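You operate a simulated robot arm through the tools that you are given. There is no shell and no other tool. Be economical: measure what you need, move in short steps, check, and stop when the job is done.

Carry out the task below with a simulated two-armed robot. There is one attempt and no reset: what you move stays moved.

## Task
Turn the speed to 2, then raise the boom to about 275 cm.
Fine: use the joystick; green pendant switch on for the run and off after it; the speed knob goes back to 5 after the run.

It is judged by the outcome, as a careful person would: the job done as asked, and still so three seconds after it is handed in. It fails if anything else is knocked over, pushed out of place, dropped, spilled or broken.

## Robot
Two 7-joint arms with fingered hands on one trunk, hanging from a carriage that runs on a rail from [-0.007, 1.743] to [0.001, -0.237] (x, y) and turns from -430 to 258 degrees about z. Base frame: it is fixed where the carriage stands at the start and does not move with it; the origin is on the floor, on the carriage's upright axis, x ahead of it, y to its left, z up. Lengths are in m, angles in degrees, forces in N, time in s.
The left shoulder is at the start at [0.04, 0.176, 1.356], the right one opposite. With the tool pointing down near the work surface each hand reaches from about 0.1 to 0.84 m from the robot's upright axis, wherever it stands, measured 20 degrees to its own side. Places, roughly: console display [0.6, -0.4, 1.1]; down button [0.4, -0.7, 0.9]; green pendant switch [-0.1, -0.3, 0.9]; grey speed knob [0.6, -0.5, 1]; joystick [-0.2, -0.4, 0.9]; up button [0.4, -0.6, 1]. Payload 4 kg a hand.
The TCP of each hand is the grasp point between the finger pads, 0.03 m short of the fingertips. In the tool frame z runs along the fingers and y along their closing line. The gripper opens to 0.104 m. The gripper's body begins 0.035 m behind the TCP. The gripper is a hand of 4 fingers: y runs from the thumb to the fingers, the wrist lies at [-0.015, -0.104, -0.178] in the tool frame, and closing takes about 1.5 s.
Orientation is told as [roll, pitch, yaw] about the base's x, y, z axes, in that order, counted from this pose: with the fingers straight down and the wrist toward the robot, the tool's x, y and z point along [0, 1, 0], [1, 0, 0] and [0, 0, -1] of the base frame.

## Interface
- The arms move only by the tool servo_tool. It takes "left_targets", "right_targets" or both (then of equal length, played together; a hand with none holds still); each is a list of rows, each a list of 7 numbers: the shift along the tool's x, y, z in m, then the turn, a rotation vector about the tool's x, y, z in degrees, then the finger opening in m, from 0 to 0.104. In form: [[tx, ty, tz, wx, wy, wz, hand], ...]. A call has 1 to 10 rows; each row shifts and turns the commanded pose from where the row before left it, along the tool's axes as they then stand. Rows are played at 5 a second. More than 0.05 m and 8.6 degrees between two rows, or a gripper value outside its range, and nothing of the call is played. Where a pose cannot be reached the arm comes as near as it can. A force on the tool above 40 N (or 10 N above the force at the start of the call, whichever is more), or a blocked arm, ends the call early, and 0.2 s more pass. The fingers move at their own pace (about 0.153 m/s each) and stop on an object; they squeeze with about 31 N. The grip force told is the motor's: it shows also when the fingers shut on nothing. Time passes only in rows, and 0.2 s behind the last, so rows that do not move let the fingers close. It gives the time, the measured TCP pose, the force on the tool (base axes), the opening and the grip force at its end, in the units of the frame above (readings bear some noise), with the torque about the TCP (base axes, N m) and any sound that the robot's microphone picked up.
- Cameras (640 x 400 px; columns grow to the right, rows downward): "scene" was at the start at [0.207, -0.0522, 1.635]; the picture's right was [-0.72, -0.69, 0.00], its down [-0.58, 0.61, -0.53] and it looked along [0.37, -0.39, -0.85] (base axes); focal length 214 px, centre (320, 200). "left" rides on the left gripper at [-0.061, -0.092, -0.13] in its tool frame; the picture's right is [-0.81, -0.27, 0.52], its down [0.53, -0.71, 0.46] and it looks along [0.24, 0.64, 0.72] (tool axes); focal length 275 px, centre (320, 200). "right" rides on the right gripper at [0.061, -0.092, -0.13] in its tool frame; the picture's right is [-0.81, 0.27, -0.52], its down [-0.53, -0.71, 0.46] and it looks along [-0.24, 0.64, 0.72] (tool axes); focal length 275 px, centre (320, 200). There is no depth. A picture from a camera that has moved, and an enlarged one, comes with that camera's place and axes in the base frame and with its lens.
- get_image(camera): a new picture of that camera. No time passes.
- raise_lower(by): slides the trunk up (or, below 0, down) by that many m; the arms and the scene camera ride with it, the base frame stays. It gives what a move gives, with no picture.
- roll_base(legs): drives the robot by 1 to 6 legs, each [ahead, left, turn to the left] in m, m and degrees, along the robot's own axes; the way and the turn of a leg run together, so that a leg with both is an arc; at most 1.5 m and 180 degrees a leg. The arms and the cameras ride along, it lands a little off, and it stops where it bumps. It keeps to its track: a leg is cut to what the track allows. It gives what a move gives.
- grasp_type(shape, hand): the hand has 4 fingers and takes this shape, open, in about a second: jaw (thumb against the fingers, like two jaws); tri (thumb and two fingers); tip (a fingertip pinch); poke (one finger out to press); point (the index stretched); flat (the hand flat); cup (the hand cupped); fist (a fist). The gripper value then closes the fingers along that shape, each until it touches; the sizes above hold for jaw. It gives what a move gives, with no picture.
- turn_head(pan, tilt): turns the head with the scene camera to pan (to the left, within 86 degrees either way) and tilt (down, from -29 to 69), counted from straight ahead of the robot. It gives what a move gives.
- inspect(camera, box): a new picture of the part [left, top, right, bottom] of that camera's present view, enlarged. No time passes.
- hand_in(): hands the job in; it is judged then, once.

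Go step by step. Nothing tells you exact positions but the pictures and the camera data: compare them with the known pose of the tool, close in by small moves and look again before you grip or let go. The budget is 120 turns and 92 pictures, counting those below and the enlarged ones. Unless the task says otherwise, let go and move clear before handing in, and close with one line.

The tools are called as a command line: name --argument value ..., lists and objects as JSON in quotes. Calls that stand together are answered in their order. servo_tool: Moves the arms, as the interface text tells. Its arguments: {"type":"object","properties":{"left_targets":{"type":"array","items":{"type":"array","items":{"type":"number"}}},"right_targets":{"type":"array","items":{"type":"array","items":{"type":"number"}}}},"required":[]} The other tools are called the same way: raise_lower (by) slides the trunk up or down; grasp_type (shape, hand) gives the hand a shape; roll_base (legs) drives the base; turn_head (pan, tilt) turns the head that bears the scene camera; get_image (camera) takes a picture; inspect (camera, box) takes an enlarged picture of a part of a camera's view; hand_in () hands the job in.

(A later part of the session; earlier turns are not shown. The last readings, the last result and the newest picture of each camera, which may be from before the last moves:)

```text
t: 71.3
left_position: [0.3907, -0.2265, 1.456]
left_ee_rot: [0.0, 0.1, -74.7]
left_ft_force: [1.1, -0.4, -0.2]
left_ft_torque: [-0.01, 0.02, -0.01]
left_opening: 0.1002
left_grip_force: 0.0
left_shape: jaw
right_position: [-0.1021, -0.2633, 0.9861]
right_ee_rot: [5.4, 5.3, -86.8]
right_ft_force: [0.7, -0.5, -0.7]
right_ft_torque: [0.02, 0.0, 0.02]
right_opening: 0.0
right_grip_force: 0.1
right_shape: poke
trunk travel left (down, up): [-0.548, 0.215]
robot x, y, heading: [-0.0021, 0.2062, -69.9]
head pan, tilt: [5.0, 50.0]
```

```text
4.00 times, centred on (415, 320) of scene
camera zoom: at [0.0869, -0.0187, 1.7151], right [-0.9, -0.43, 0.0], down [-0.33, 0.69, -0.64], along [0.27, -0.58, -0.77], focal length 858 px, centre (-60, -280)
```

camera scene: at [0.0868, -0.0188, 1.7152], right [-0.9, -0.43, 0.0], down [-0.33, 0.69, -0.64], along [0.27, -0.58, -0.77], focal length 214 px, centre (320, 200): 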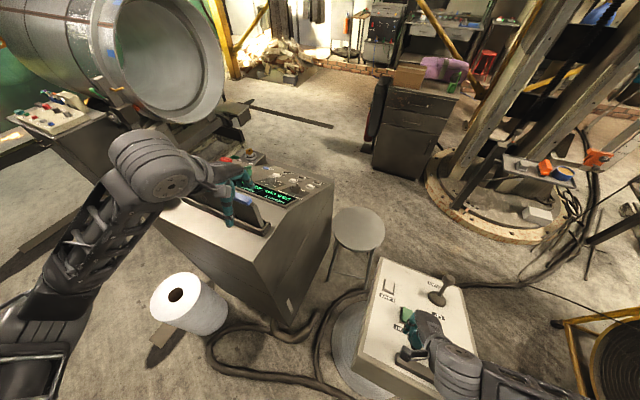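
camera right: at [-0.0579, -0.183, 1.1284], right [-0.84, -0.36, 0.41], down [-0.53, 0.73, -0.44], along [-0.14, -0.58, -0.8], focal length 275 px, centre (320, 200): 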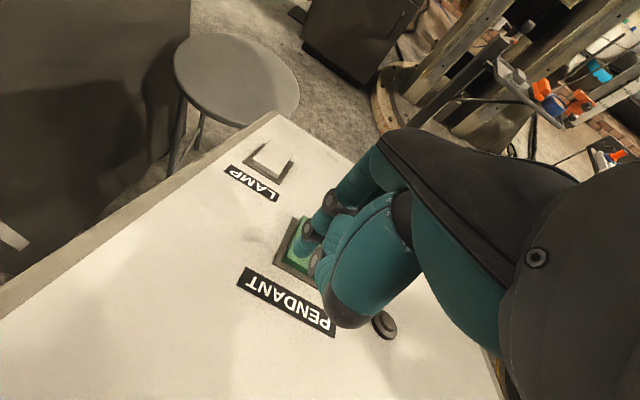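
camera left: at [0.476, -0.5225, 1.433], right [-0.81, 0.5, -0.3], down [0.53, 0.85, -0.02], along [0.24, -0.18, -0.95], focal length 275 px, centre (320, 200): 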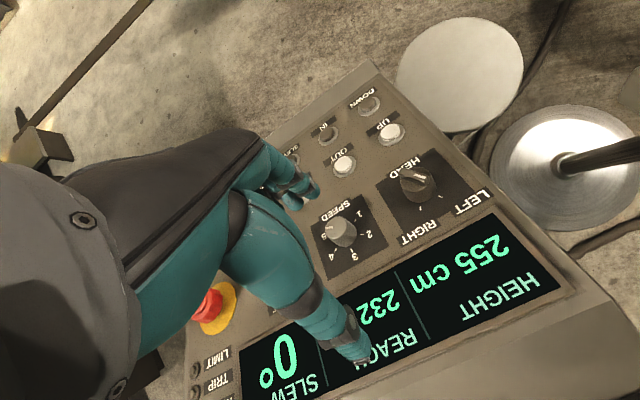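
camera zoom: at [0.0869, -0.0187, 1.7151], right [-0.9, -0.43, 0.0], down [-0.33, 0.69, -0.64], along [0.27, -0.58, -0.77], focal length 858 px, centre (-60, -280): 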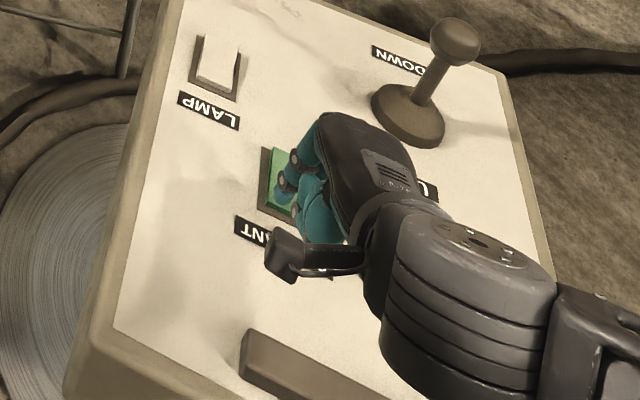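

The fingertip is nearly over the switch; I nudge it 12 mm in -x and -y, then press gently.

servo_tool --right_targets '[[-0.012, 0.012, 0, 0, 0, 0, 0], [0, 0, 0.01, 0, 0, 0, 0], [0, 0, 0.01, 0, 0, 0, 0], [0, 0, 0.008, 0, 0, 0, 0]]'

inspect --camera "right" --box '[220, 180, 380, 320]'

```text
t: 72.3
left_position: [0.3899, -0.2277, 1.4546]
left_ee_rot: [-0.2, -0.1, -74.8]
left_ft_force: [0.8, -0.2, -0.2]
left_ft_torque: [-0.02, 0.04, 0.0]
left_opening: 0.1003
left_grip_force: 0.2
left_shape: jaw
right_position: [-0.1002, -0.2747, 0.9645]
right_ee_rot: [6.4, 5.4, -86.3]
right_ft_force: [-1.5, -2.9, 19.4]
right_ft_torque: [0.02, 0.3, 0.05]
right_opening: 0.0
right_grip_force: 0.0
right_shape: poke
right hand out of reach, approached as far as the arm can: row 3, 4
trunk travel left (down, up): [-0.548, 0.215]
robot x, y, heading: [-0.001, 0.2027, -70.0]
head pan, tilt: [5.0, 50.0]
```

```text
2.86 times, centred on (300, 250) of right
camera zoom: at [-0.0589, -0.1932, 1.1082], right [-0.84, -0.37, 0.4], down [-0.53, 0.73, -0.44], along [-0.13, -0.58, -0.81], focal length 786 px, centre (377, 57)
```

zoom: 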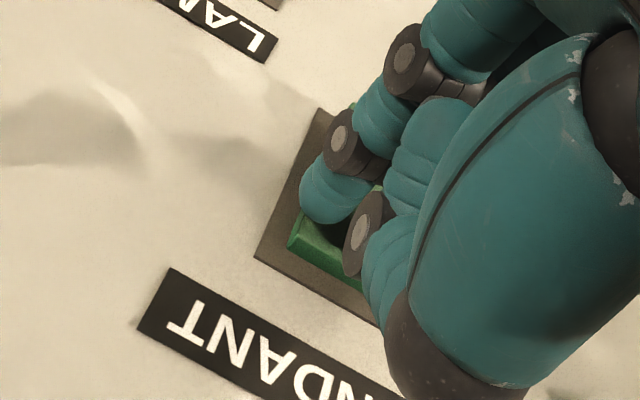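

Contact at 19 N near the +y end. I lift a little and check whether the rocker flipped.

servo_tool --right_targets '[[0, 0, -0.02, 0, 0, 0, 0], [0, -0.02, -0.02, 0, 0, 0, 0], [0.02, -0.03, -0.02, 0, 0, 0, 0], [0.03, -0.03, 0, 0, 0, 0, 0]]'

inspect --camera "scene" --box '[360, 260, 460, 350]'

inspect --camera "right" --box '[220, 150, 400, 290]'

```text
t: 73.3
left_position: [0.3912, -0.2263, 1.4551]
left_ee_rot: [0.0, 0.1, -74.7]
left_ft_force: [0.3, -0.2, 0.4]
left_ft_torque: [0.02, -0.03, 0.02]
left_opening: 0.1001
left_grip_force: 0.0
left_shape: jaw
right_position: [-0.0689, -0.1997, 1.028]
right_ee_rot: [5.3, 5.3, -86.9]
right_ft_force: [0.1, -0.6, 0.1]
right_ft_torque: [0.02, 0.02, -0.02]
right_opening: 0.0003
right_grip_force: 0.1
right_shape: poke
trunk travel left (down, up): [-0.548, 0.215]
robot x, y, heading: [-0.0024, 0.204, -69.8]
head pan, tilt: [5.0, 50.0]
```

```text
4.44 times, centred on (410, 305) of scene
camera zoom: at [0.0868, -0.0191, 1.7152], right [-0.9, -0.43, 0.0], down [-0.33, 0.69, -0.64], along [0.27, -0.58, -0.77], focal length 953 px, centre (-80, -267)
```

zoom: 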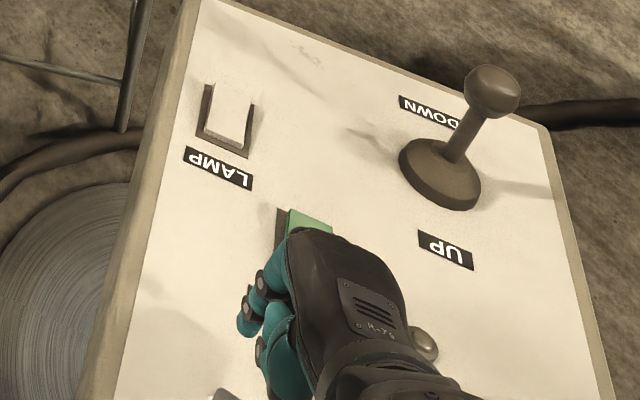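

```text
2.86 times, centred on (310, 220) of right
camera zoom: at [-0.0244, -0.1188, 1.1701], right [-0.84, -0.36, 0.41], down [-0.53, 0.73, -0.44], along [-0.14, -0.58, -0.8], focal length 786 px, centre (349, 143)
```

zoom: 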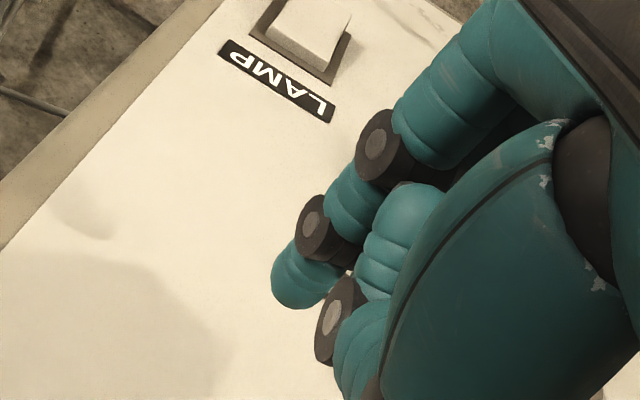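

The hand still hides the switch; I move it aside (toward -x).

servo_tool --right_targets '[[-0.03, -0.0, -0.02, 0, 0, 0, 0], [-0.04, 0, -0.02, 0, 0, 0, 0], [-0.045, 0, 0, 0, 0, 0, 0], [-0.045, 0, 0, 0, 0, 0, 0]]'

inspect --camera "scene" --box '[370, 260, 450, 330]'

```text
t: 74.3
left_position: [0.3912, -0.2261, 1.455]
left_ee_rot: [0.1, 0.0, -74.6]
left_ft_force: [0.3, -0.5, 0.8]
left_ft_torque: [0.0, -0.02, -0.02]
left_opening: 0.1003
left_grip_force: 0.1
left_shape: jaw
right_position: [-0.233, -0.208, 1.0522]
right_ee_rot: [5.3, 5.3, -86.8]
right_ft_force: [-0.3, -0.3, -1.4]
right_ft_torque: [0.01, -0.03, 0.02]
right_opening: 0.0001
right_grip_force: 0.0
right_shape: poke
trunk travel left (down, up): [-0.548, 0.215]
robot x, y, heading: [-0.0049, 0.2009, -70.1]
head pan, tilt: [5.0, 50.0]
```

```text
5.71 times, centred on (410, 295) of scene
camera zoom: at [0.0868, -0.0187, 1.7151], right [-0.9, -0.43, 0.0], down [-0.33, 0.69, -0.64], along [0.27, -0.58, -0.77], focal length 1226 px, centre (-194, -343)
```

zoom: 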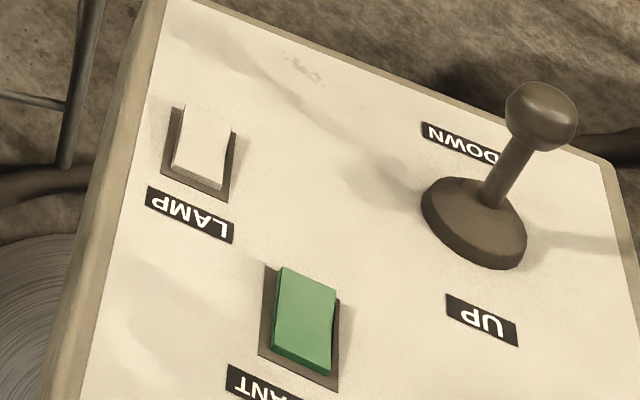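

From here the wrist camera should see the switch obliquely; I'll use it to compare with the LAMP rocker.

inspect --camera "right" --box '[130, 60, 290, 220]'

```text
2.50 times, centred on (210, 140) of right
camera zoom: at [-0.1888, -0.1276, 1.1939], right [-0.84, -0.36, 0.41], down [-0.53, 0.73, -0.43], along [-0.14, -0.58, -0.8], focal length 688 px, centre (595, 350)
```

zoom: 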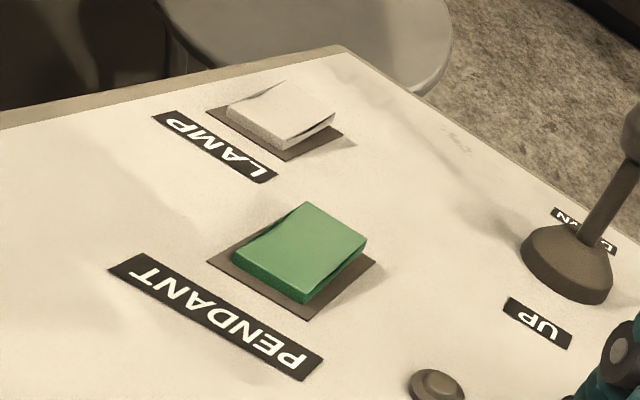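

No click sounded and the rocker looks unchanged: its -y end is the one standing up. So I'll press that end instead: move over it first.

servo_tool --right_targets '[[0.028, 0.03, 0, 0, 0, 0, 0], [0.028, 0.03, 0, 0, 0, 0, 0], [0.028, 0.03, 0, 0, 0, 0, 0], [0.028, 0.03, 0, 0, 0, 0, 0], [0, 0, 0.03, 0, 0, 0, 0], [0, 0, 0.025, 0, 0, 0, 0]]'

inspect --camera "right" --box '[220, 170, 400, 310]'

```text
t: 75.7
left_position: [0.3915, -0.2248, 1.455]
left_ee_rot: [0.1, 0.2, -74.6]
left_ft_force: [-0.5, 0.8, 0.0]
left_ft_torque: [0.0, -0.03, 0.0]
left_opening: 0.1002
left_grip_force: 0.1
left_shape: jaw
right_position: [-0.111, -0.3156, 0.9945]
right_ee_rot: [5.3, 5.3, -86.8]
right_ft_force: [-0.2, -0.7, 0.0]
right_ft_torque: [-0.01, 0.01, -0.03]
right_opening: 0.0001
right_grip_force: 0.1
right_shape: poke
trunk travel left (down, up): [-0.548, 0.215]
robot x, y, heading: [-0.0007, 0.2051, -70.0]
head pan, tilt: [5.0, 50.0]
```

```text
2.86 times, centred on (310, 240) of right
camera zoom: at [-0.0659, -0.2354, 1.1369], right [-0.84, -0.36, 0.41], down [-0.53, 0.73, -0.43], along [-0.14, -0.58, -0.8], focal length 786 px, centre (349, 86)
```

zoom: 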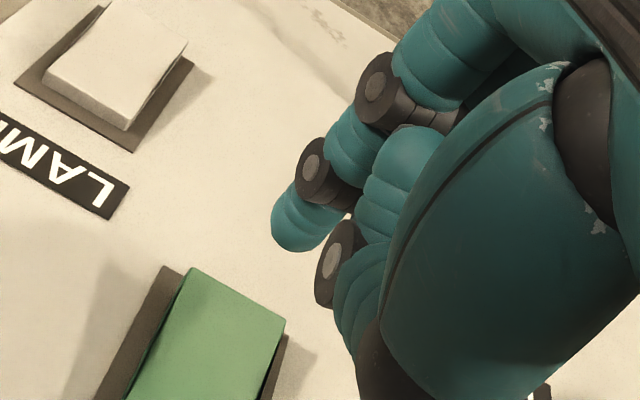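

The fingertip would land just beyond the -y edge; I shift 16 mm back toward +y and press.

servo_tool --right_targets '[[0, -0.016, 0, 0, 0, 0, 0], [0, 0, 0.01, 0, 0, 0, 0], [0, 0, 0.01, 0, 0, 0, 0], [0, 0, 0.01, 0, 0, 0, 0], [0, 0, 0.008, 0, 0, 0, 0]]'

inspect --camera "right" --box '[200, 170, 400, 320]'

```text
t: 76.9
left_position: [0.391, -0.2255, 1.454]
left_ee_rot: [0.0, 0.2, -74.6]
left_ft_force: [0.2, -0.9, 0.8]
left_ft_torque: [0.03, 0.0, 0.02]
left_opening: 0.1003
left_grip_force: 0.0
left_shape: jaw
right_position: [-0.1081, -0.2982, 0.959]
right_ee_rot: [5.3, 5.3, -86.8]
right_ft_force: [0.0, -0.5, -0.1]
right_ft_torque: [0.0, -0.01, 0.0]
right_opening: 0.0002
right_grip_force: 0.1
right_shape: poke
trunk travel left (down, up): [-0.548, 0.215]
robot x, y, heading: [0.0031, 0.205, -69.6]
head pan, tilt: [5.0, 50.0]
```

```text
2.67 times, centred on (300, 245) of right
camera zoom: at [-0.064, -0.2174, 1.1022], right [-0.84, -0.36, 0.41], down [-0.53, 0.73, -0.43], along [-0.14, -0.58, -0.8], focal length 734 px, centre (373, 80)
```

zoom: 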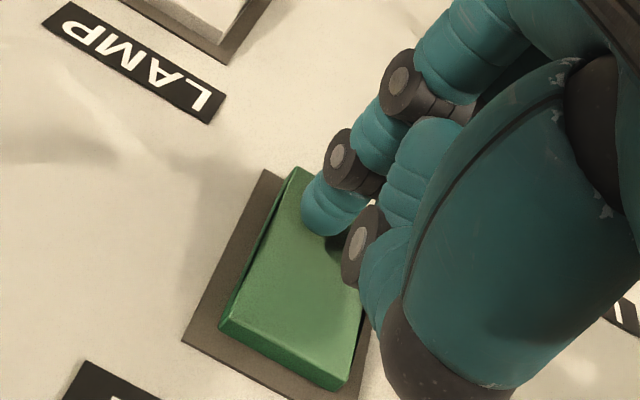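

Tip is over the -y half, not yet touching. I continue down in small steps.

servo_tool --right_targets '[[0, 0.003, 0.006, 0, 0, 0, 0], [0, 0, 0.006, 0, 0, 0, 0], [0, 0, 0.006, 0, 0, 0, 0], [0, 0, 0.006, 0, 0, 0, 0]]'

inspect --camera "right" --box '[200, 170, 400, 320]'

```text
t: 77.9
left_position: [0.3896, -0.23, 1.4568]
left_ee_rot: [-0.1, -0.1, -74.6]
left_ft_force: [0.6, -1.2, -0.3]
left_ft_torque: [0.01, 0.0, 0.01]
left_opening: 0.1004
left_grip_force: 0.1
left_shape: jaw
right_position: [-0.1044, -0.3122, 0.9442]
right_ee_rot: [5.5, 4.2, -86.9]
right_ft_force: [-2.8, -17.3, 37.1]
right_ft_torque: [0.03, 0.55, 0.26]
right_opening: 0.0
right_grip_force: 0.0
right_shape: poke
trunk travel left (down, up): [-0.548, 0.215]
robot x, y, heading: [-0.0007, 0.2003, -69.7]
head pan, tilt: [5.0, 50.0]
```

```text
2.67 times, centred on (300, 245) of right
camera zoom: at [-0.0608, -0.2285, 1.0854], right [-0.84, -0.35, 0.41], down [-0.52, 0.72, -0.45], along [-0.14, -0.6, -0.79], focal length 734 px, centre (373, 80)
```

zoom: 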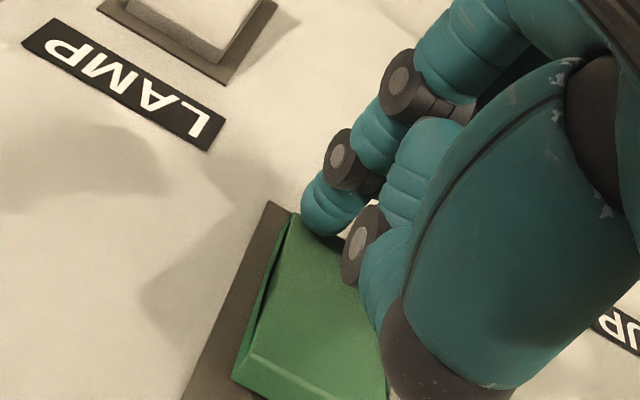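

The rocker flipped: its +y end now stands up. I lift clear and go on to the joystick, reshaping the hand to jaw.

servo_tool --right_targets '[[0, -0.003, -0.015, 0, 0, 0, 0], [0, -0.01, -0.03, 0, 0, 0, 0], [0, 0, -0.04, 0, 0, 0, 0], [0, 0, -0.04, 0, 0, 0, 0], [-0.03, 0, -0.03, 0, 0, 0, 0], [-0.04, 0, 0, 0, 0, 0, 0], [-0.04, 0, 0, 0, 0, 0, 0]]'

grasp_type --hand "right" --shape "jaw"

get_image --camera "scene"

get_image --camera "right"

```text
t: 79.5
left_position: [0.3918, -0.2263, 1.4549]
left_ee_rot: [0.0, 0.1, -74.6]
left_ft_force: [0.2, -0.2, 0.2]
left_ft_torque: [0.01, 0.0, 0.01]
left_opening: 0.1004
left_grip_force: 0.2
left_shape: jaw
right_position: [-0.2294, -0.3055, 1.0801]
right_ee_rot: [5.3, 5.2, -86.7]
right_ft_force: [0.2, -0.3, -0.5]
right_ft_torque: [-0.02, 0.02, 0.0]
right_opening: 0.0
right_grip_force: 0.0
right_shape: poke
trunk travel left (down, up): [-0.548, 0.215]
robot x, y, heading: [0.0028, 0.2019, -70.1]
head pan, tilt: [5.0, 50.0]
```

```text
t: 80.4
left_position: [0.3906, -0.2258, 1.4548]
left_ee_rot: [-0.1, 0.0, -74.6]
left_ft_force: [0.2, 0.5, 1.2]
left_ft_torque: [0.02, 0.0, 0.01]
left_opening: 0.1
left_grip_force: 0.0
left_shape: jaw
right_position: [-0.229, -0.305, 1.0809]
right_ee_rot: [5.2, 5.3, -86.7]
right_ft_force: [-0.4, 0.2, -0.4]
right_ft_torque: [0.0, 0.02, -0.03]
right_opening: 0.1038
right_grip_force: 0.1
right_shape: jaw
trunk travel left (down, up): [-0.548, 0.215]
robot x, y, heading: [0.0007, 0.2013, -70.0]
head pan, tilt: [5.0, 50.0]
```

```text
20 pictures are left
camera scene: at [0.0868, -0.0187, 1.7151], right [-0.9, -0.43, 0.0], down [-0.33, 0.69, -0.64], along [0.27, -0.58, -0.77], focal length 214 px, centre (320, 200)
```

scene: 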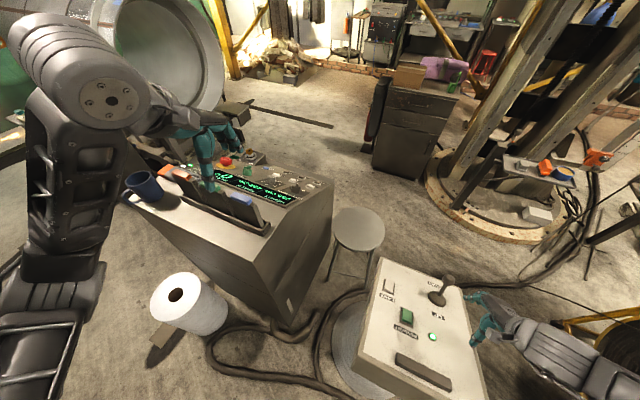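

```text
19 pictures are left
camera right: at [-0.1845, -0.2242, 1.2235], right [-0.84, -0.36, 0.41], down [-0.53, 0.73, -0.43], along [-0.14, -0.58, -0.8], focal length 275 px, centre (320, 200)
```

right: 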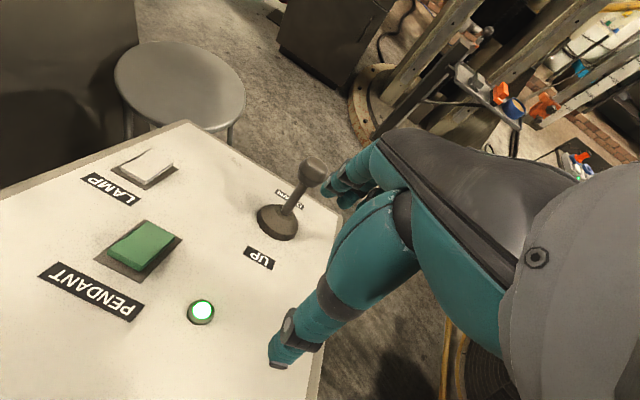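

The pendant indicator is lit green – pendant on. The joystick ball is at about (-0.208, -0.46, 0.945); I move the open hand above it.

servo_tool --right_targets '[[0.001, 0.0415, 0.003, 0, 0, 0, 0.1], [0.001, 0.0415, 0.003, 0, 0, 0, 0.1], [0.001, 0.0415, 0.003, 0, 0, 0, 0.1], [0.001, 0.0415, 0.003, 0, 0, 0, 0.1]]'

get_image --camera "right"

```text
t: 81.4
left_position: [0.3906, -0.2264, 1.4547]
left_ee_rot: [0.0, 0.1, -74.7]
left_ft_force: [0.8, -0.6, 0.3]
left_ft_torque: [-0.03, 0.0, 0.0]
left_opening: 0.1002
left_grip_force: 0.1
left_shape: jaw
right_position: [-0.2147, -0.4724, 1.0527]
right_ee_rot: [5.3, 5.3, -86.8]
right_ft_force: [0.4, -0.3, -0.2]
right_ft_torque: [0.01, -0.01, 0.0]
right_opening: 0.1002
right_grip_force: 0.2
right_shape: jaw
trunk travel left (down, up): [-0.548, 0.215]
robot x, y, heading: [0.0009, 0.2018, -70.0]
head pan, tilt: [5.0, 50.0]
```

```text
18 pictures are left
camera right: at [-0.1706, -0.39, 1.1956], right [-0.84, -0.36, 0.41], down [-0.53, 0.73, -0.43], along [-0.14, -0.58, -0.8], focal length 275 px, centre (320, 200)
```

right: 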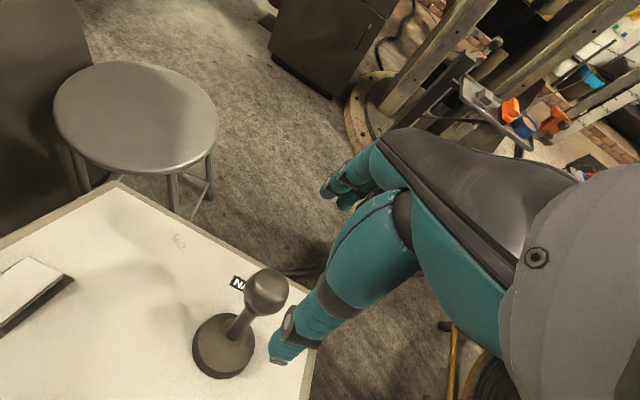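

The grasp axis passes through the ball. I descend around it and narrow the fingers to a loose cage.

servo_tool --right_targets '[[0, 0, 0.026, 0, 0, 0, 0.1], [0, 0, 0.026, 0, 0, 0, 0.1], [0, 0, 0.026, 0, 0, 0, 0.1], [0, 0, 0.024, 0, 0, 0, 0.1], [0, 0, 0, 0, 0, 0, 0.06], [0, 0, 0, 0, 0, 0, 0.06]]'

get_image --camera "right"

```text
t: 82.8
left_position: [0.3904, -0.2258, 1.4552]
left_ee_rot: [0.1, 0.1, -74.6]
left_ft_force: [0.3, 0.4, 0.2]
left_ft_torque: [0.01, 0.01, -0.01]
left_opening: 0.1001
left_grip_force: 0.0
left_shape: jaw
right_position: [-0.2057, -0.4596, 0.9509]
right_ee_rot: [5.3, 5.3, -86.8]
right_ft_force: [-0.2, -0.4, -0.9]
right_ft_torque: [0.0, -0.02, -0.04]
right_opening: 0.0609
right_grip_force: 0.2
right_shape: jaw
trunk travel left (down, up): [-0.548, 0.215]
robot x, y, heading: [-0.0059, 0.2051, -69.8]
head pan, tilt: [5.0, 50.0]
```

```text
17 pictures are left
camera right: at [-0.1617, -0.3791, 1.0938], right [-0.84, -0.36, 0.41], down [-0.53, 0.73, -0.43], along [-0.14, -0.58, -0.8], focal length 275 px, centre (320, 200)
```

right: 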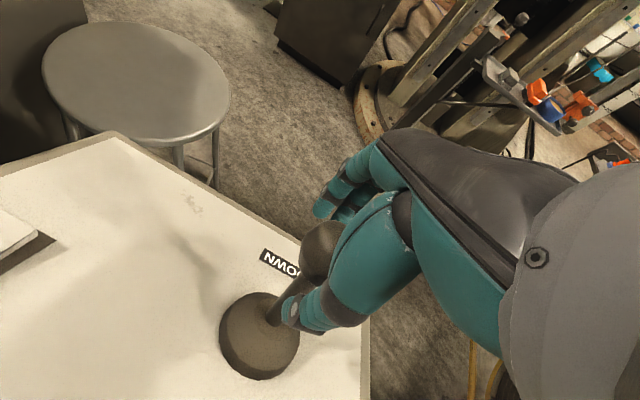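

The ball is caged between thumb and fingers. I pull it toward +y (UP) and read the display; time only passes during moves.

servo_tool --right_targets '[[0, -0.016, 0, 0, 0, 0, 0.06], [0, -0.012, 0, 0, 0, 0, 0.06], [0, -0.01, 0, 0, 0, 0, 0.06]]'

inspect --camera "scene" --box '[190, 150, 350, 230]'

```text
t: 83.6
left_position: [0.3892, -0.2261, 1.4546]
left_ee_rot: [0.0, 0.0, -74.7]
left_ft_force: [-0.3, -0.2, 0.0]
left_ft_torque: [-0.01, 0.04, 0.02]
left_opening: 0.1
left_grip_force: 0.0
left_shape: jaw
right_position: [-0.2081, -0.4231, 0.9564]
right_ee_rot: [5.4, 5.3, -86.8]
right_ft_force: [0.1, -1.6, 1.5]
right_ft_torque: [-0.04, -0.01, -0.04]
right_opening: 0.0606
right_grip_force: 0.0
right_shape: jaw
trunk travel left (down, up): [-0.548, 0.215]
robot x, y, heading: [-0.0035, 0.2073, -69.9]
head pan, tilt: [5.0, 50.0]
```

```text
4.00 times, centred on (270, 190) of scene
camera zoom: at [0.0868, -0.0189, 1.7152], right [-0.9, -0.43, 0.0], down [-0.33, 0.69, -0.64], along [0.27, -0.58, -0.77], focal length 858 px, centre (520, 240)
```

zoom: 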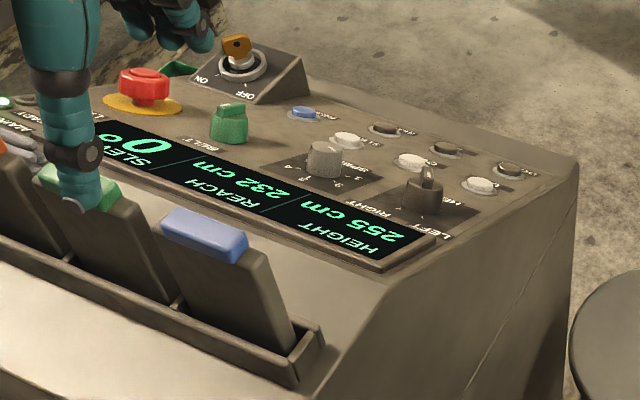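

Height still 255; the stick is just being touched. I pull further.

servo_tool --right_targets '[[0, -0.01, 0, 0, 0, 0, 0.06], [0, -0.01, 0, 0, 0, 0, 0.06], [0, -0.005, 0, 0, 0, 0, 0.06]]'

inspect --camera "scene" --box '[230, 180, 310, 220]'

```text
t: 84.4
left_position: [0.3907, -0.2259, 1.4553]
left_ee_rot: [0.1, 0.0, -74.5]
left_ft_force: [0.2, -0.4, 0.0]
left_ft_torque: [0.01, -0.03, -0.01]
left_opening: 0.1002
left_grip_force: 0.0
left_shape: jaw
right_position: [-0.2093, -0.3982, 0.9595]
right_ee_rot: [5.4, 5.2, -86.8]
right_ft_force: [0.9, -3.9, 3.6]
right_ft_torque: [-0.14, -0.07, 0.03]
right_opening: 0.0619
right_grip_force: 0.0
right_shape: jaw
trunk travel left (down, up): [-0.548, 0.215]
robot x, y, heading: [0.0029, 0.2026, -69.6]
head pan, tilt: [5.0, 50.0]
```

```text
8.00 times, centred on (270, 200) of scene
camera zoom: at [0.0869, -0.0192, 1.7153], right [-0.9, -0.43, 0.0], down [-0.33, 0.69, -0.64], along [0.27, -0.58, -0.77], focal length 1716 px, centre (720, 200)
```

zoom: 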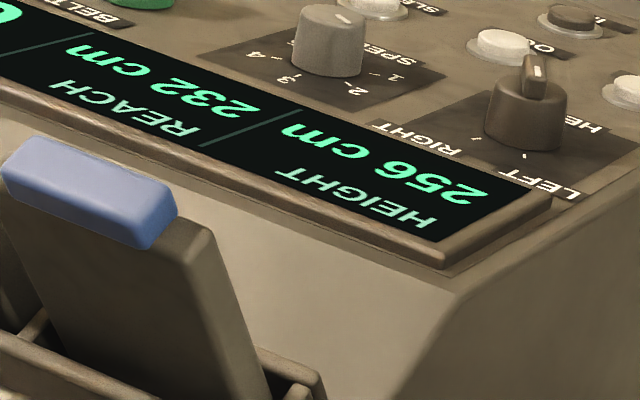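

It rises: 256. I hold for 2 s to measure the rate.

servo_tool --right_targets '[[0, -0.004, 0, 0, 0, 0, 0.06], [0, 0, 0, 0, 0, 0, 0.06], [0, 0, 0, 0, 0, 0, 0.06], [0, 0, 0, 0, 0, 0, 0.06], [0, 0, 0, 0, 0, 0, 0.06], [0, 0, 0, 0, 0, 0, 0.06], [0, 0, 0, 0, 0, 0, 0.06], [0, 0, 0, 0, 0, 0, 0.06], [0, 0, 0, 0, 0, 0, 0.06]]'

inspect --camera "scene" --box '[230, 180, 310, 220]'

```text
t: 86.4
left_position: [0.3916, -0.2267, 1.4567]
left_ee_rot: [0.0, -0.1, -74.6]
left_ft_force: [1.5, 0.1, 0.8]
left_ft_torque: [-0.02, -0.02, -0.02]
left_opening: 0.1002
left_grip_force: 0.2
left_shape: jaw
right_position: [-0.2097, -0.3959, 0.9592]
right_ee_rot: [5.3, 5.3, -86.8]
right_ft_force: [1.8, -7.7, 1.6]
right_ft_torque: [-0.06, -0.01, 0.0]
right_opening: 0.0623
right_grip_force: 0.1
right_shape: jaw
trunk travel left (down, up): [-0.548, 0.215]
robot x, y, heading: [-0.001, 0.2072, -69.9]
head pan, tilt: [5.0, 50.0]
```

```text
8.00 times, centred on (270, 200) of scene
camera zoom: at [0.0869, -0.0194, 1.7154], right [-0.9, -0.43, 0.0], down [-0.33, 0.69, -0.64], along [0.27, -0.58, -0.77], focal length 1716 px, centre (720, 200)
```

zoom: 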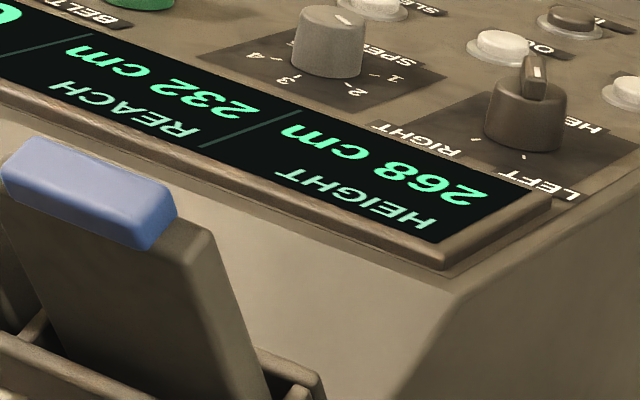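

About 6 cm/s; 7 cm remain. I hold 0.6 s more and then let the stick go back to centre.

servo_tool --right_targets '[[0, 0, 0, 0, 0, 0, 0.06], [0, 0, 0, 0, 0, 0, 0.06], [0, 0, 0, 0, 0, 0, 0.06], [0, 0.035, 0, 0, 0, 0, 0.06], [0, 0.03, 0, 0, 0, 0, 0.06], [0, 0, 0, 0, 0, 0, 0.06]]'

inspect --camera "scene" --box '[230, 180, 310, 220]'

```text
t: 87.8
left_position: [0.3895, -0.2257, 1.454]
left_ee_rot: [0.0, 0.0, -74.7]
left_ft_force: [-0.3, -0.5, -0.6]
left_ft_torque: [-0.01, -0.04, -0.01]
left_opening: 0.1002
left_grip_force: 0.1
left_shape: jaw
right_position: [-0.2066, -0.457, 0.9531]
right_ee_rot: [5.3, 5.3, -86.9]
right_ft_force: [0.6, -0.1, -0.6]
right_ft_torque: [-0.01, 0.04, 0.0]
right_opening: 0.0604
right_grip_force: 0.0
right_shape: jaw
trunk travel left (down, up): [-0.548, 0.215]
robot x, y, heading: [-0.0041, 0.2021, -69.8]
head pan, tilt: [5.0, 50.0]
```

```text
8.00 times, centred on (270, 200) of scene
camera zoom: at [0.0868, -0.0187, 1.7151], right [-0.9, -0.43, 0.0], down [-0.33, 0.69, -0.64], along [0.27, -0.58, -0.77], focal length 1716 px, centre (720, 200)
```

zoom: 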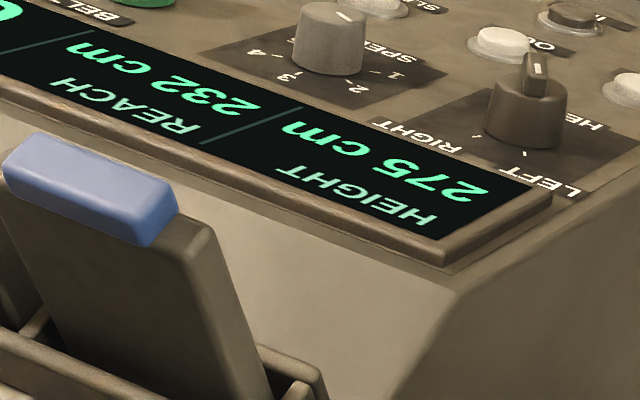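

Height reads 275. I open and lift straight off the joystick, form the poke finger, and move over the raised +y end of the pendant switch.

servo_tool --right_targets '[[0, 0, 0, 0, 0, 0, 0.1], [0, 0, -0.03, 0, 0, 0, 0.1], [0, 0, -0.045, 0, 0, 0, 0.1], [0, 0, -0.045, 0, 0, 0, 0.1]]'

grasp_type --hand "right" --shape "poke"

servo_tool --right_targets '[[0.023, -0.038, 0.011, 0, 0, 0, 0], [0.023, -0.038, 0.011, 0, 0, 0, 0], [0.023, -0.038, 0.011, 0, 0, 0, 0], [0.023, -0.038, 0.011, 0, 0, 0, 0], [0.023, -0.038, 0.011, 0, 0, 0, 0]]'

inspect --camera "right" --box '[200, 170, 400, 320]'

```text
t: 88.8
left_position: [0.3913, -0.2265, 1.4539]
left_ee_rot: [-0.1, 0.0, -74.6]
left_ft_force: [-0.9, 0.2, 1.2]
left_ft_torque: [0.02, 0.02, -0.01]
left_opening: 0.1002
left_grip_force: 0.1
left_shape: jaw
right_position: [-0.2179, -0.4675, 1.0711]
right_ee_rot: [5.2, 5.4, -86.8]
right_ft_force: [0.0, -0.3, 0.1]
right_ft_torque: [0.0, 0.0, -0.01]
right_opening: 0.0999
right_grip_force: 0.1
right_shape: jaw
trunk travel left (down, up): [-0.548, 0.215]
robot x, y, heading: [-0.0032, 0.2044, -69.7]
head pan, tilt: [5.0, 50.0]
```

```text
t: 89.7
left_position: [0.3923, -0.227, 1.4537]
left_ee_rot: [0.0, 0.1, -74.6]
left_ft_force: [-0.1, -0.3, -0.4]
left_ft_torque: [0.0, 0.04, -0.01]
left_opening: 0.1002
left_grip_force: 0.1
left_shape: jaw
right_position: [-0.2173, -0.4687, 1.0719]
right_ee_rot: [5.2, 5.2, -86.8]
right_ft_force: [1.0, -0.4, -0.7]
right_ft_torque: [-0.01, -0.01, 0.02]
right_opening: 0.0002
right_grip_force: 0.1
right_shape: poke
trunk travel left (down, up): [-0.548, 0.215]
robot x, y, heading: [-0.003, 0.2018, -69.8]
head pan, tilt: [5.0, 50.0]
```

```text
t: 90.9
left_position: [0.3916, -0.2251, 1.4548]
left_ee_rot: [0.0, 0.1, -74.6]
left_ft_force: [0.1, 0.7, 0.9]
left_ft_torque: [0.0, 0.02, -0.01]
left_opening: 0.1002
left_grip_force: 0.0
left_shape: jaw
right_position: [-0.1083, -0.2701, 1.0444]
right_ee_rot: [5.3, 5.3, -86.9]
right_ft_force: [-0.1, -0.1, 0.6]
right_ft_torque: [0.0, -0.03, -0.01]
right_opening: 0.0
right_grip_force: 0.0
right_shape: poke
trunk travel left (down, up): [-0.548, 0.215]
robot x, y, heading: [0.0013, 0.2018, -69.8]
head pan, tilt: [5.0, 50.0]
```

```text
2.67 times, centred on (300, 245) of right
camera zoom: at [-0.0645, -0.1875, 1.1873], right [-0.84, -0.36, 0.41], down [-0.53, 0.73, -0.43], along [-0.14, -0.58, -0.8], focal length 734 px, centre (373, 80)
```

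zoom: 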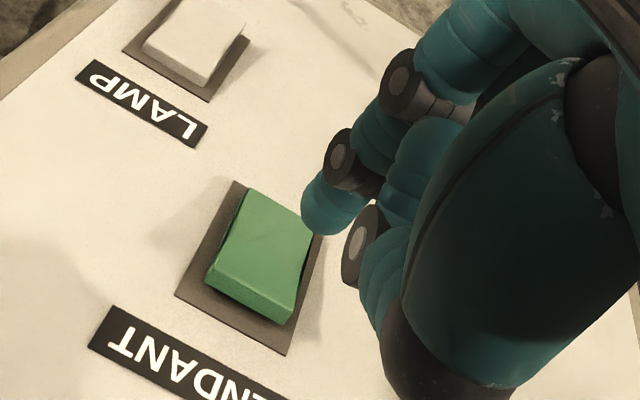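

Lined up over the raised end. Pressing down.

servo_tool --right_targets '[[-0.004, 0, 0.02, 0, 0, 0, 0], [0, 0, 0.02, 0, 0, 0, 0], [0, 0, 0.018, 0, 0, 0, 0], [0, 0, 0.008, 0, 0, 0, 0], [0, 0, 0.008, 0, 0, 0, 0], [0, 0, 0.008, 0, 0, 0, 0], [0, 0, 0.008, 0, 0, 0, 0], [0, 0, 0.006, 0, 0, 0, 0]]'

inspect --camera "right" --box '[200, 170, 400, 370]'

```text
t: 92.7
left_position: [0.3903, -0.227, 1.4546]
left_ee_rot: [-0.1, 0.1, -74.6]
left_ft_force: [0.2, 0.1, -0.7]
left_ft_torque: [0.0, 0.0, -0.02]
left_opening: 0.1005
left_grip_force: 0.0
left_shape: jaw
right_position: [-0.0811, -0.253, 0.9689]
right_ee_rot: [5.3, 5.3, -86.9]
right_ft_force: [0.9, 0.1, 0.3]
right_ft_torque: [0.01, -0.03, -0.01]
right_opening: 0.0001
right_grip_force: 0.1
right_shape: poke
right hand out of reach, approached as far as the arm can: row 4, 5, 6, 7
trunk travel left (down, up): [-0.548, 0.215]
robot x, y, heading: [0.003, 0.2044, -69.7]
head pan, tilt: [5.0, 50.0]
```

```text
2.00 times, centred on (300, 270) of right
camera zoom: at [-0.0373, -0.1718, 1.111], right [-0.84, -0.36, 0.41], down [-0.53, 0.73, -0.43], along [-0.14, -0.58, -0.8], focal length 551 px, centre (360, 60)
```

zoom: 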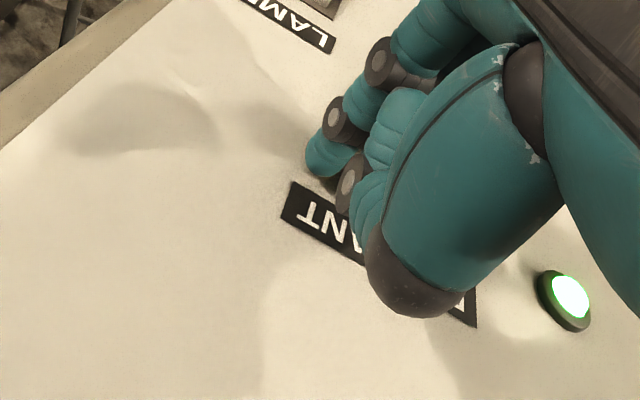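

The arm hit its near-reach limit and drifted sideways without pressing. I lift, drop the trunk 0.08 m for more room, and realign.

servo_tool --right_targets '[[0, 0, -0.04, 0, 0, 0, 0], [-0.01, 0, -0.04, 0, 0, 0, 0], [-0.015, 0, -0.035, 0, 0, 0, 0], [-0.013, 0.007, -0.03, 0, 0, 0, 0]]'

raise_lower --by -0.08

```text
t: 93.7
left_position: [0.3901, -0.2258, 1.4549]
left_ee_rot: [-0.1, 0.1, -74.8]
left_ft_force: [0.3, -0.5, 0.1]
left_ft_torque: [-0.02, 0.01, -0.03]
left_opening: 0.1002
left_grip_force: 0.1
left_shape: jaw
right_position: [-0.131, -0.2764, 1.1083]
right_ee_rot: [5.1, 5.4, -86.8]
right_ft_force: [0.3, 0.1, -0.3]
right_ft_torque: [-0.03, 0.0, 0.01]
right_opening: 0.0
right_grip_force: 0.1
right_shape: poke
trunk travel left (down, up): [-0.548, 0.215]
robot x, y, heading: [0.0026, 0.2048, -69.8]
head pan, tilt: [5.0, 50.0]
```

```text
t: 94.9
left_position: [0.3911, -0.2256, 1.3753]
left_ee_rot: [0.0, 0.2, -74.6]
left_ft_force: [0.3, 0.0, 0.2]
left_ft_torque: [0.0, 0.02, -0.02]
left_opening: 0.1
left_grip_force: 0.1
left_shape: jaw
right_position: [-0.1317, -0.2756, 1.0266]
right_ee_rot: [5.2, 5.4, -86.8]
right_ft_force: [0.6, -0.2, 0.0]
right_ft_torque: [0.01, -0.02, -0.01]
right_opening: 0.0
right_grip_force: 0.0
right_shape: poke
trunk travel left (down, up): [-0.468, 0.295]
robot x, y, heading: [-0.0014, 0.2069, -69.7]
head pan, tilt: [5.0, 50.0]
```

servo_tool --right_targets '[[0.022, -0.003, 0, 0, 0, 0, 0], [0, 0, 0.02, 0, 0, 0, 0], [0, 0, 0.02, 0, 0, 0, 0]]'

```text
t: 95.7
left_position: [0.3912, -0.2273, 1.3742]
left_ee_rot: [0.0, 0.1, -74.6]
left_ft_force: [-0.4, 0.6, -0.6]
left_ft_torque: [-0.02, 0.02, 0.02]
left_opening: 0.1002
left_grip_force: 0.0
left_shape: jaw
right_position: [-0.1047, -0.2659, 0.9898]
right_ee_rot: [5.4, 5.4, -86.8]
right_ft_force: [0.8, -0.1, -0.9]
right_ft_torque: [0.01, 0.04, 0.0]
right_opening: 0.0
right_grip_force: 0.1
right_shape: poke
trunk travel left (down, up): [-0.468, 0.295]
robot x, y, heading: [-0.0026, 0.2041, -69.7]
head pan, tilt: [5.0, 50.0]
```

No reach warning and right on the line. Pressing on in small steps.

servo_tool --right_targets '[[-0.002, 0.001, 0.008, 0, 0, 0, 0], [0, 0.001, 0.007, 0, 0, 0, 0], [0, 0, 0.007, 0, 0, 0, 0], [0, 0, 0.007, 0, 0, 0, 0], [0, 0, 0.007, 0, 0, 0, 0]]'

inspect --camera "right" --box '[200, 170, 460, 370]'

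```text
t: 97.0
left_position: [0.3885, -0.2272, 1.3745]
left_ee_rot: [-0.1, 0.0, -74.6]
left_ft_force: [-0.1, -0.2, 0.9]
left_ft_torque: [-0.01, -0.03, 0.02]
left_opening: 0.1003
left_grip_force: 0.0
left_shape: jaw
right_position: [-0.1021, -0.2772, 0.9645]
right_ee_rot: [5.9, 3.8, -86.7]
right_ft_force: [-1.9, -4.4, 24.6]
right_ft_torque: [0.01, 0.36, 0.09]
right_opening: 0.0001
right_grip_force: 0.1
right_shape: poke
trunk travel left (down, up): [-0.468, 0.295]
robot x, y, heading: [-0.0011, 0.2045, -69.6]
head pan, tilt: [5.0, 50.0]
stopped in row 5 (right hand): the force on the tool passed its limit at 42 N (the readings are from after the stop); the commanded pose is now the measured one
```

```text
2.00 times, centred on (330, 270) of right
camera zoom: at [-0.0597, -0.1918, 1.1042], right [-0.84, -0.35, 0.41], down [-0.53, 0.72, -0.46], along [-0.14, -0.6, -0.79], focal length 551 px, centre (300, 60)
```

zoom: 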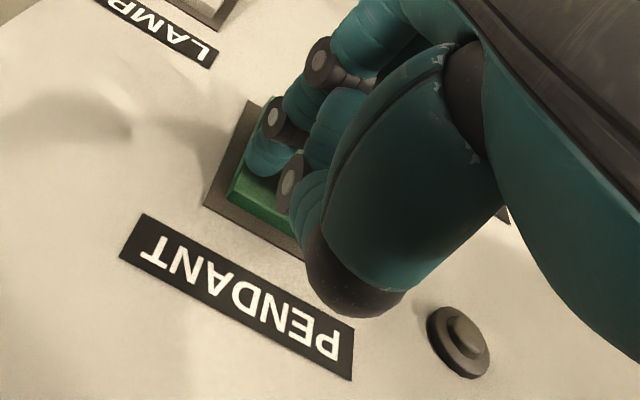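

The indicator is dark again – pendant off – and the +y end is down. I lift off, restore the jaw shape, rise, and return to the console for resetting the knob.

servo_tool --right_targets '[[0, 0, -0.02, 0, 0, 0, 0], [0, 0, -0.03, 0, 0, 0, 0], [0, 0, -0.04, 0, 0, 0, 0], [0, 0, -0.04, 0, 0, 0, 0]]'

raise_lower --by 0.28

grasp_type --hand "right" --shape "jaw"

roll_base --legs '[[0, 0, 68.3]]'

roll_base --legs '[[0, -0.2, 0]]'

turn_head --pan -45 --tilt 45

get_image --camera "scene"

```text
t: 98.0
left_position: [0.3906, -0.2257, 1.3745]
left_ee_rot: [-0.1, 0.1, -74.8]
left_ft_force: [0.5, 0.4, 0.5]
left_ft_torque: [-0.02, 0.02, 0.02]
left_opening: 0.1002
left_grip_force: 0.0
left_shape: jaw
right_position: [-0.1153, -0.2817, 1.088]
right_ee_rot: [5.6, 4.5, -86.8]
right_ft_force: [0.3, 0.4, 0.0]
right_ft_torque: [0.03, 0.03, 0.02]
right_opening: 0.0001
right_grip_force: 0.0
right_shape: poke
trunk travel left (down, up): [-0.468, 0.295]
robot x, y, heading: [-0.0005, 0.2003, -69.6]
head pan, tilt: [5.0, 50.0]
```

```text
t: 100.8
left_position: [0.391, -0.2253, 1.655]
left_ee_rot: [-0.1, 0.2, -74.5]
left_ft_force: [-0.4, 0.1, -0.2]
left_ft_torque: [0.01, 0.01, 0.05]
left_opening: 0.1003
left_grip_force: 0.0
left_shape: jaw
right_position: [-0.1139, -0.2824, 1.3658]
right_ee_rot: [5.6, 4.5, -86.8]
right_ft_force: [1.0, 0.2, -0.6]
right_ft_torque: [0.0, 0.02, -0.01]
right_opening: 0.0
right_grip_force: 0.1
right_shape: poke
trunk travel left (down, up): [-0.748, 0.015]
robot x, y, heading: [-0.0003, 0.2019, -69.6]
head pan, tilt: [5.0, 50.0]
```

```text
t: 101.7
left_position: [0.3912, -0.2264, 1.6544]
left_ee_rot: [0.0, 0.1, -74.6]
left_ft_force: [-0.1, 0.0, -1.1]
left_ft_torque: [0.05, 0.0, 0.0]
left_opening: 0.1001
left_grip_force: 0.0
left_shape: jaw
right_position: [-0.1142, -0.2824, 1.3663]
right_ee_rot: [5.6, 4.5, -86.8]
right_ft_force: [0.0, -0.4, 0.1]
right_ft_torque: [0.0, 0.03, 0.03]
right_opening: 0.1039
right_grip_force: 0.1
right_shape: jaw
trunk travel left (down, up): [-0.748, 0.015]
robot x, y, heading: [-0.0029, 0.2048, -69.6]
head pan, tilt: [5.0, 50.0]
```

```text
t: 105.1
left_position: [0.5464, 0.3999, 1.6546]
left_ee_rot: [0.0, 0.1, -7.4]
left_ft_force: [-0.1, 0.2, 0.3]
left_ft_torque: [0.02, -0.03, -0.01]
left_opening: 0.1
left_grip_force: 0.0
left_shape: jaw
right_position: [0.4033, -0.0886, 1.3677]
right_ee_rot: [5.7, 4.5, -19.5]
right_ft_force: [0.0, -0.3, -0.6]
right_ft_torque: [-0.01, 0.01, 0.03]
right_opening: 0.1039
right_grip_force: 0.0
right_shape: jaw
trunk travel left (down, up): [-0.748, 0.015]
robot x, y, heading: [-0.0031, 0.2031, -2.4]
head pan, tilt: [5.0, 50.0]
```

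```text
t: 106.7
left_position: [0.5461, 0.2005, 1.6542]
left_ee_rot: [0.0, 0.1, -7.1]
left_ft_force: [0.4, -0.5, 0.4]
left_ft_torque: [0.02, 0.02, 0.03]
left_opening: 0.1002
left_grip_force: 0.0
left_shape: jaw
right_position: [0.4057, -0.2879, 1.3675]
right_ee_rot: [5.6, 4.6, -19.2]
right_ft_force: [0.7, -1.2, 0.0]
right_ft_torque: [0.01, 0.02, -0.03]
right_opening: 0.1039
right_grip_force: 0.1
right_shape: jaw
trunk travel left (down, up): [-0.748, 0.015]
robot x, y, heading: [-0.0007, 0.0011, -2.2]
head pan, tilt: [5.0, 50.0]
```

```text
t: 107.8
left_position: [0.5457, 0.2006, 1.6544]
left_ee_rot: [0.1, 0.1, -7.1]
left_ft_force: [0.5, 0.0, 0.4]
left_ft_torque: [0.03, 0.0, -0.01]
left_opening: 0.1
left_grip_force: 0.1
left_shape: jaw
right_position: [0.4059, -0.2877, 1.366]
right_ee_rot: [5.6, 4.6, -19.1]
right_ft_force: [-0.1, -0.7, 0.7]
right_ft_torque: [0.02, -0.01, 0.01]
right_opening: 0.1039
right_grip_force: 0.0
right_shape: jaw
trunk travel left (down, up): [-0.748, 0.015]
robot x, y, heading: [0.0002, 0.0015, -2.5]
head pan, tilt: [-45.0, 45.0]
```

```text
9 pictures are left
camera scene: at [0.2146, -0.0654, 1.922], right [-0.73, -0.68, 0.0], down [-0.48, 0.52, -0.71], along [0.48, -0.52, -0.71], focal length 214 px, centre (320, 200)
```

scene: 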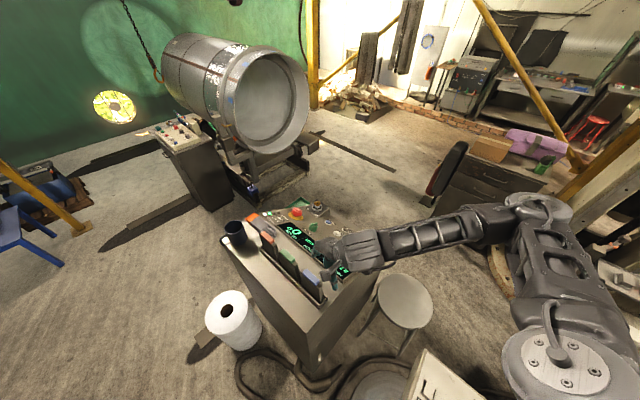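

Pendant job done; now the right hand goes back out over the knob.

servo_tool --right_targets '[[-0.032, 0.0335, 0, 0, 0, 0, 0.1], [-0.032, 0.0335, 0, 0, 0, 0, 0.1], [-0.032, 0.0335, 0, 0, 0, 0, 0.1], [-0.032, 0.0335, 0, 0, 0, 0, 0.1], [-0.032, 0.0335, 0, 0, 0, 0, 0.1], [-0.032, 0.0335, 0, 0, 0, 0, 0.1], [-0.032, 0.0335, 0, 0, 0, 0, 0.1], [-0.032, 0.0335, 0, 0, 0, 0, 0.1]]'

```text
t: 109.7
left_position: [0.5469, 0.2001, 1.6542]
left_ee_rot: [0.0, 0.1, -7.2]
left_ft_force: [0.4, 0.3, 0.1]
left_ft_torque: [-0.01, 0.02, 0.02]
left_opening: 0.1
left_grip_force: 0.1
left_shape: jaw
right_position: [0.5709, -0.6127, 1.3213]
right_ee_rot: [5.7, 4.5, -19.1]
right_ft_force: [0.0, 0.0, 0.8]
right_ft_torque: [0.03, 0.01, 0.02]
right_opening: 0.1005
right_grip_force: 0.1
right_shape: jaw
trunk travel left (down, up): [-0.748, 0.015]
robot x, y, heading: [-0.0037, 0.0041, -2.3]
head pan, tilt: [-45.0, 45.0]
```

raise_lower --by -0.12

servo_tool --right_targets '[[0, 0, -0.02, 1.4, 5.9, 0, 0.1], [0, 0, -0.02, 1.4, 5.9, 0, 0.1], [0, 0, -0.02, 1.4, 5.9, 0, 0.1], [0, 0, -0.02, 1.4, 5.9, 0, 0.1], [0, 0, -0.02, 0, 0, 7.5, 0.1], [0, 0, -0.02, 0, 0, 7.5, 0.1]]'

raise_lower --by -0.15

```text
t: 111.2
left_position: [0.5466, 0.2009, 1.5345]
left_ee_rot: [0.0, 0.1, -7.0]
left_ft_force: [-0.6, 0.1, 0.4]
left_ft_torque: [0.01, -0.03, 0.02]
left_opening: 0.0999
left_grip_force: 0.1
left_shape: jaw
right_position: [0.5721, -0.6151, 1.2009]
right_ee_rot: [5.5, 4.5, -19.2]
right_ft_force: [-0.8, -0.4, -0.3]
right_ft_torque: [0.02, -0.02, 0.05]
right_opening: 0.1004
right_grip_force: 0.1
right_shape: jaw
trunk travel left (down, up): [-0.628, 0.135]
robot x, y, heading: [0.0011, 0.0007, -2.3]
head pan, tilt: [-45.0, 45.0]
```

```text
t: 112.5
left_position: [0.5464, 0.2001, 1.5343]
left_ee_rot: [0.0, 0.1, -7.1]
left_ft_force: [0.5, -0.3, 0.0]
left_ft_torque: [-0.01, 0.0, 0.03]
left_opening: 0.1004
left_grip_force: 0.1
left_shape: jaw
right_position: [0.5722, -0.6339, 1.2769]
right_ee_rot: [15.0, 11.5, -33.5]
right_ft_force: [0.2, 0.1, -0.3]
right_ft_torque: [-0.05, 0.01, 0.01]
right_opening: 0.1003
right_grip_force: 0.0
right_shape: jaw
right hand out of reach, approached as far as the arm can: row 3, 4
trunk travel left (down, up): [-0.628, 0.135]
robot x, y, heading: [-0.0003, 0.0062, -2.2]
head pan, tilt: [-45.0, 45.0]
```

```text
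t: 114.3
left_position: [0.5459, 0.2004, 1.3846]
left_ee_rot: [0.0, 0.0, -7.1]
left_ft_force: [0.5, 0.2, 0.1]
left_ft_torque: [-0.02, -0.02, 0.01]
left_opening: 0.1003
left_grip_force: 0.0
left_shape: jaw
right_position: [0.5738, -0.6349, 1.1274]
right_ee_rot: [15.1, 11.5, -33.5]
right_ft_force: [0.0, 0.3, 0.2]
right_ft_torque: [0.03, 0.01, -0.01]
right_opening: 0.1004
right_grip_force: 0.1
right_shape: jaw
trunk travel left (down, up): [-0.478, 0.285]
robot x, y, heading: [0.0006, -0.0015, -2.3]
head pan, tilt: [-45.0, 45.0]
```

servo_tool --right_targets '[[0, 0, 0, 0, 0, 8, 0.1], [0.014, -0.0105, 0.01, 3.1, 5.3, 0, 0.1], [0.014, -0.0105, 0.01, 3.1, 5.2, 0, 0.1]]'

```text
t: 115.1
left_position: [0.5456, 0.2006, 1.3839]
left_ee_rot: [0.1, 0.2, -7.0]
left_ft_force: [-0.3, -0.4, 0.0]
left_ft_torque: [-0.01, 0.02, -0.02]
left_opening: 0.1003
left_grip_force: 0.1
left_shape: jaw
right_position: [0.5768, -0.595, 1.122]
right_ee_rot: [24.4, 19.1, -39.3]
right_ft_force: [0.4, -0.6, 0.5]
right_ft_torque: [-0.04, -0.03, -0.01]
right_opening: 0.1001
right_grip_force: 0.0
right_shape: jaw
trunk travel left (down, up): [-0.478, 0.285]
robot x, y, heading: [-0.0012, -0.0024, -2.3]
head pan, tilt: [-45.0, 45.0]
```

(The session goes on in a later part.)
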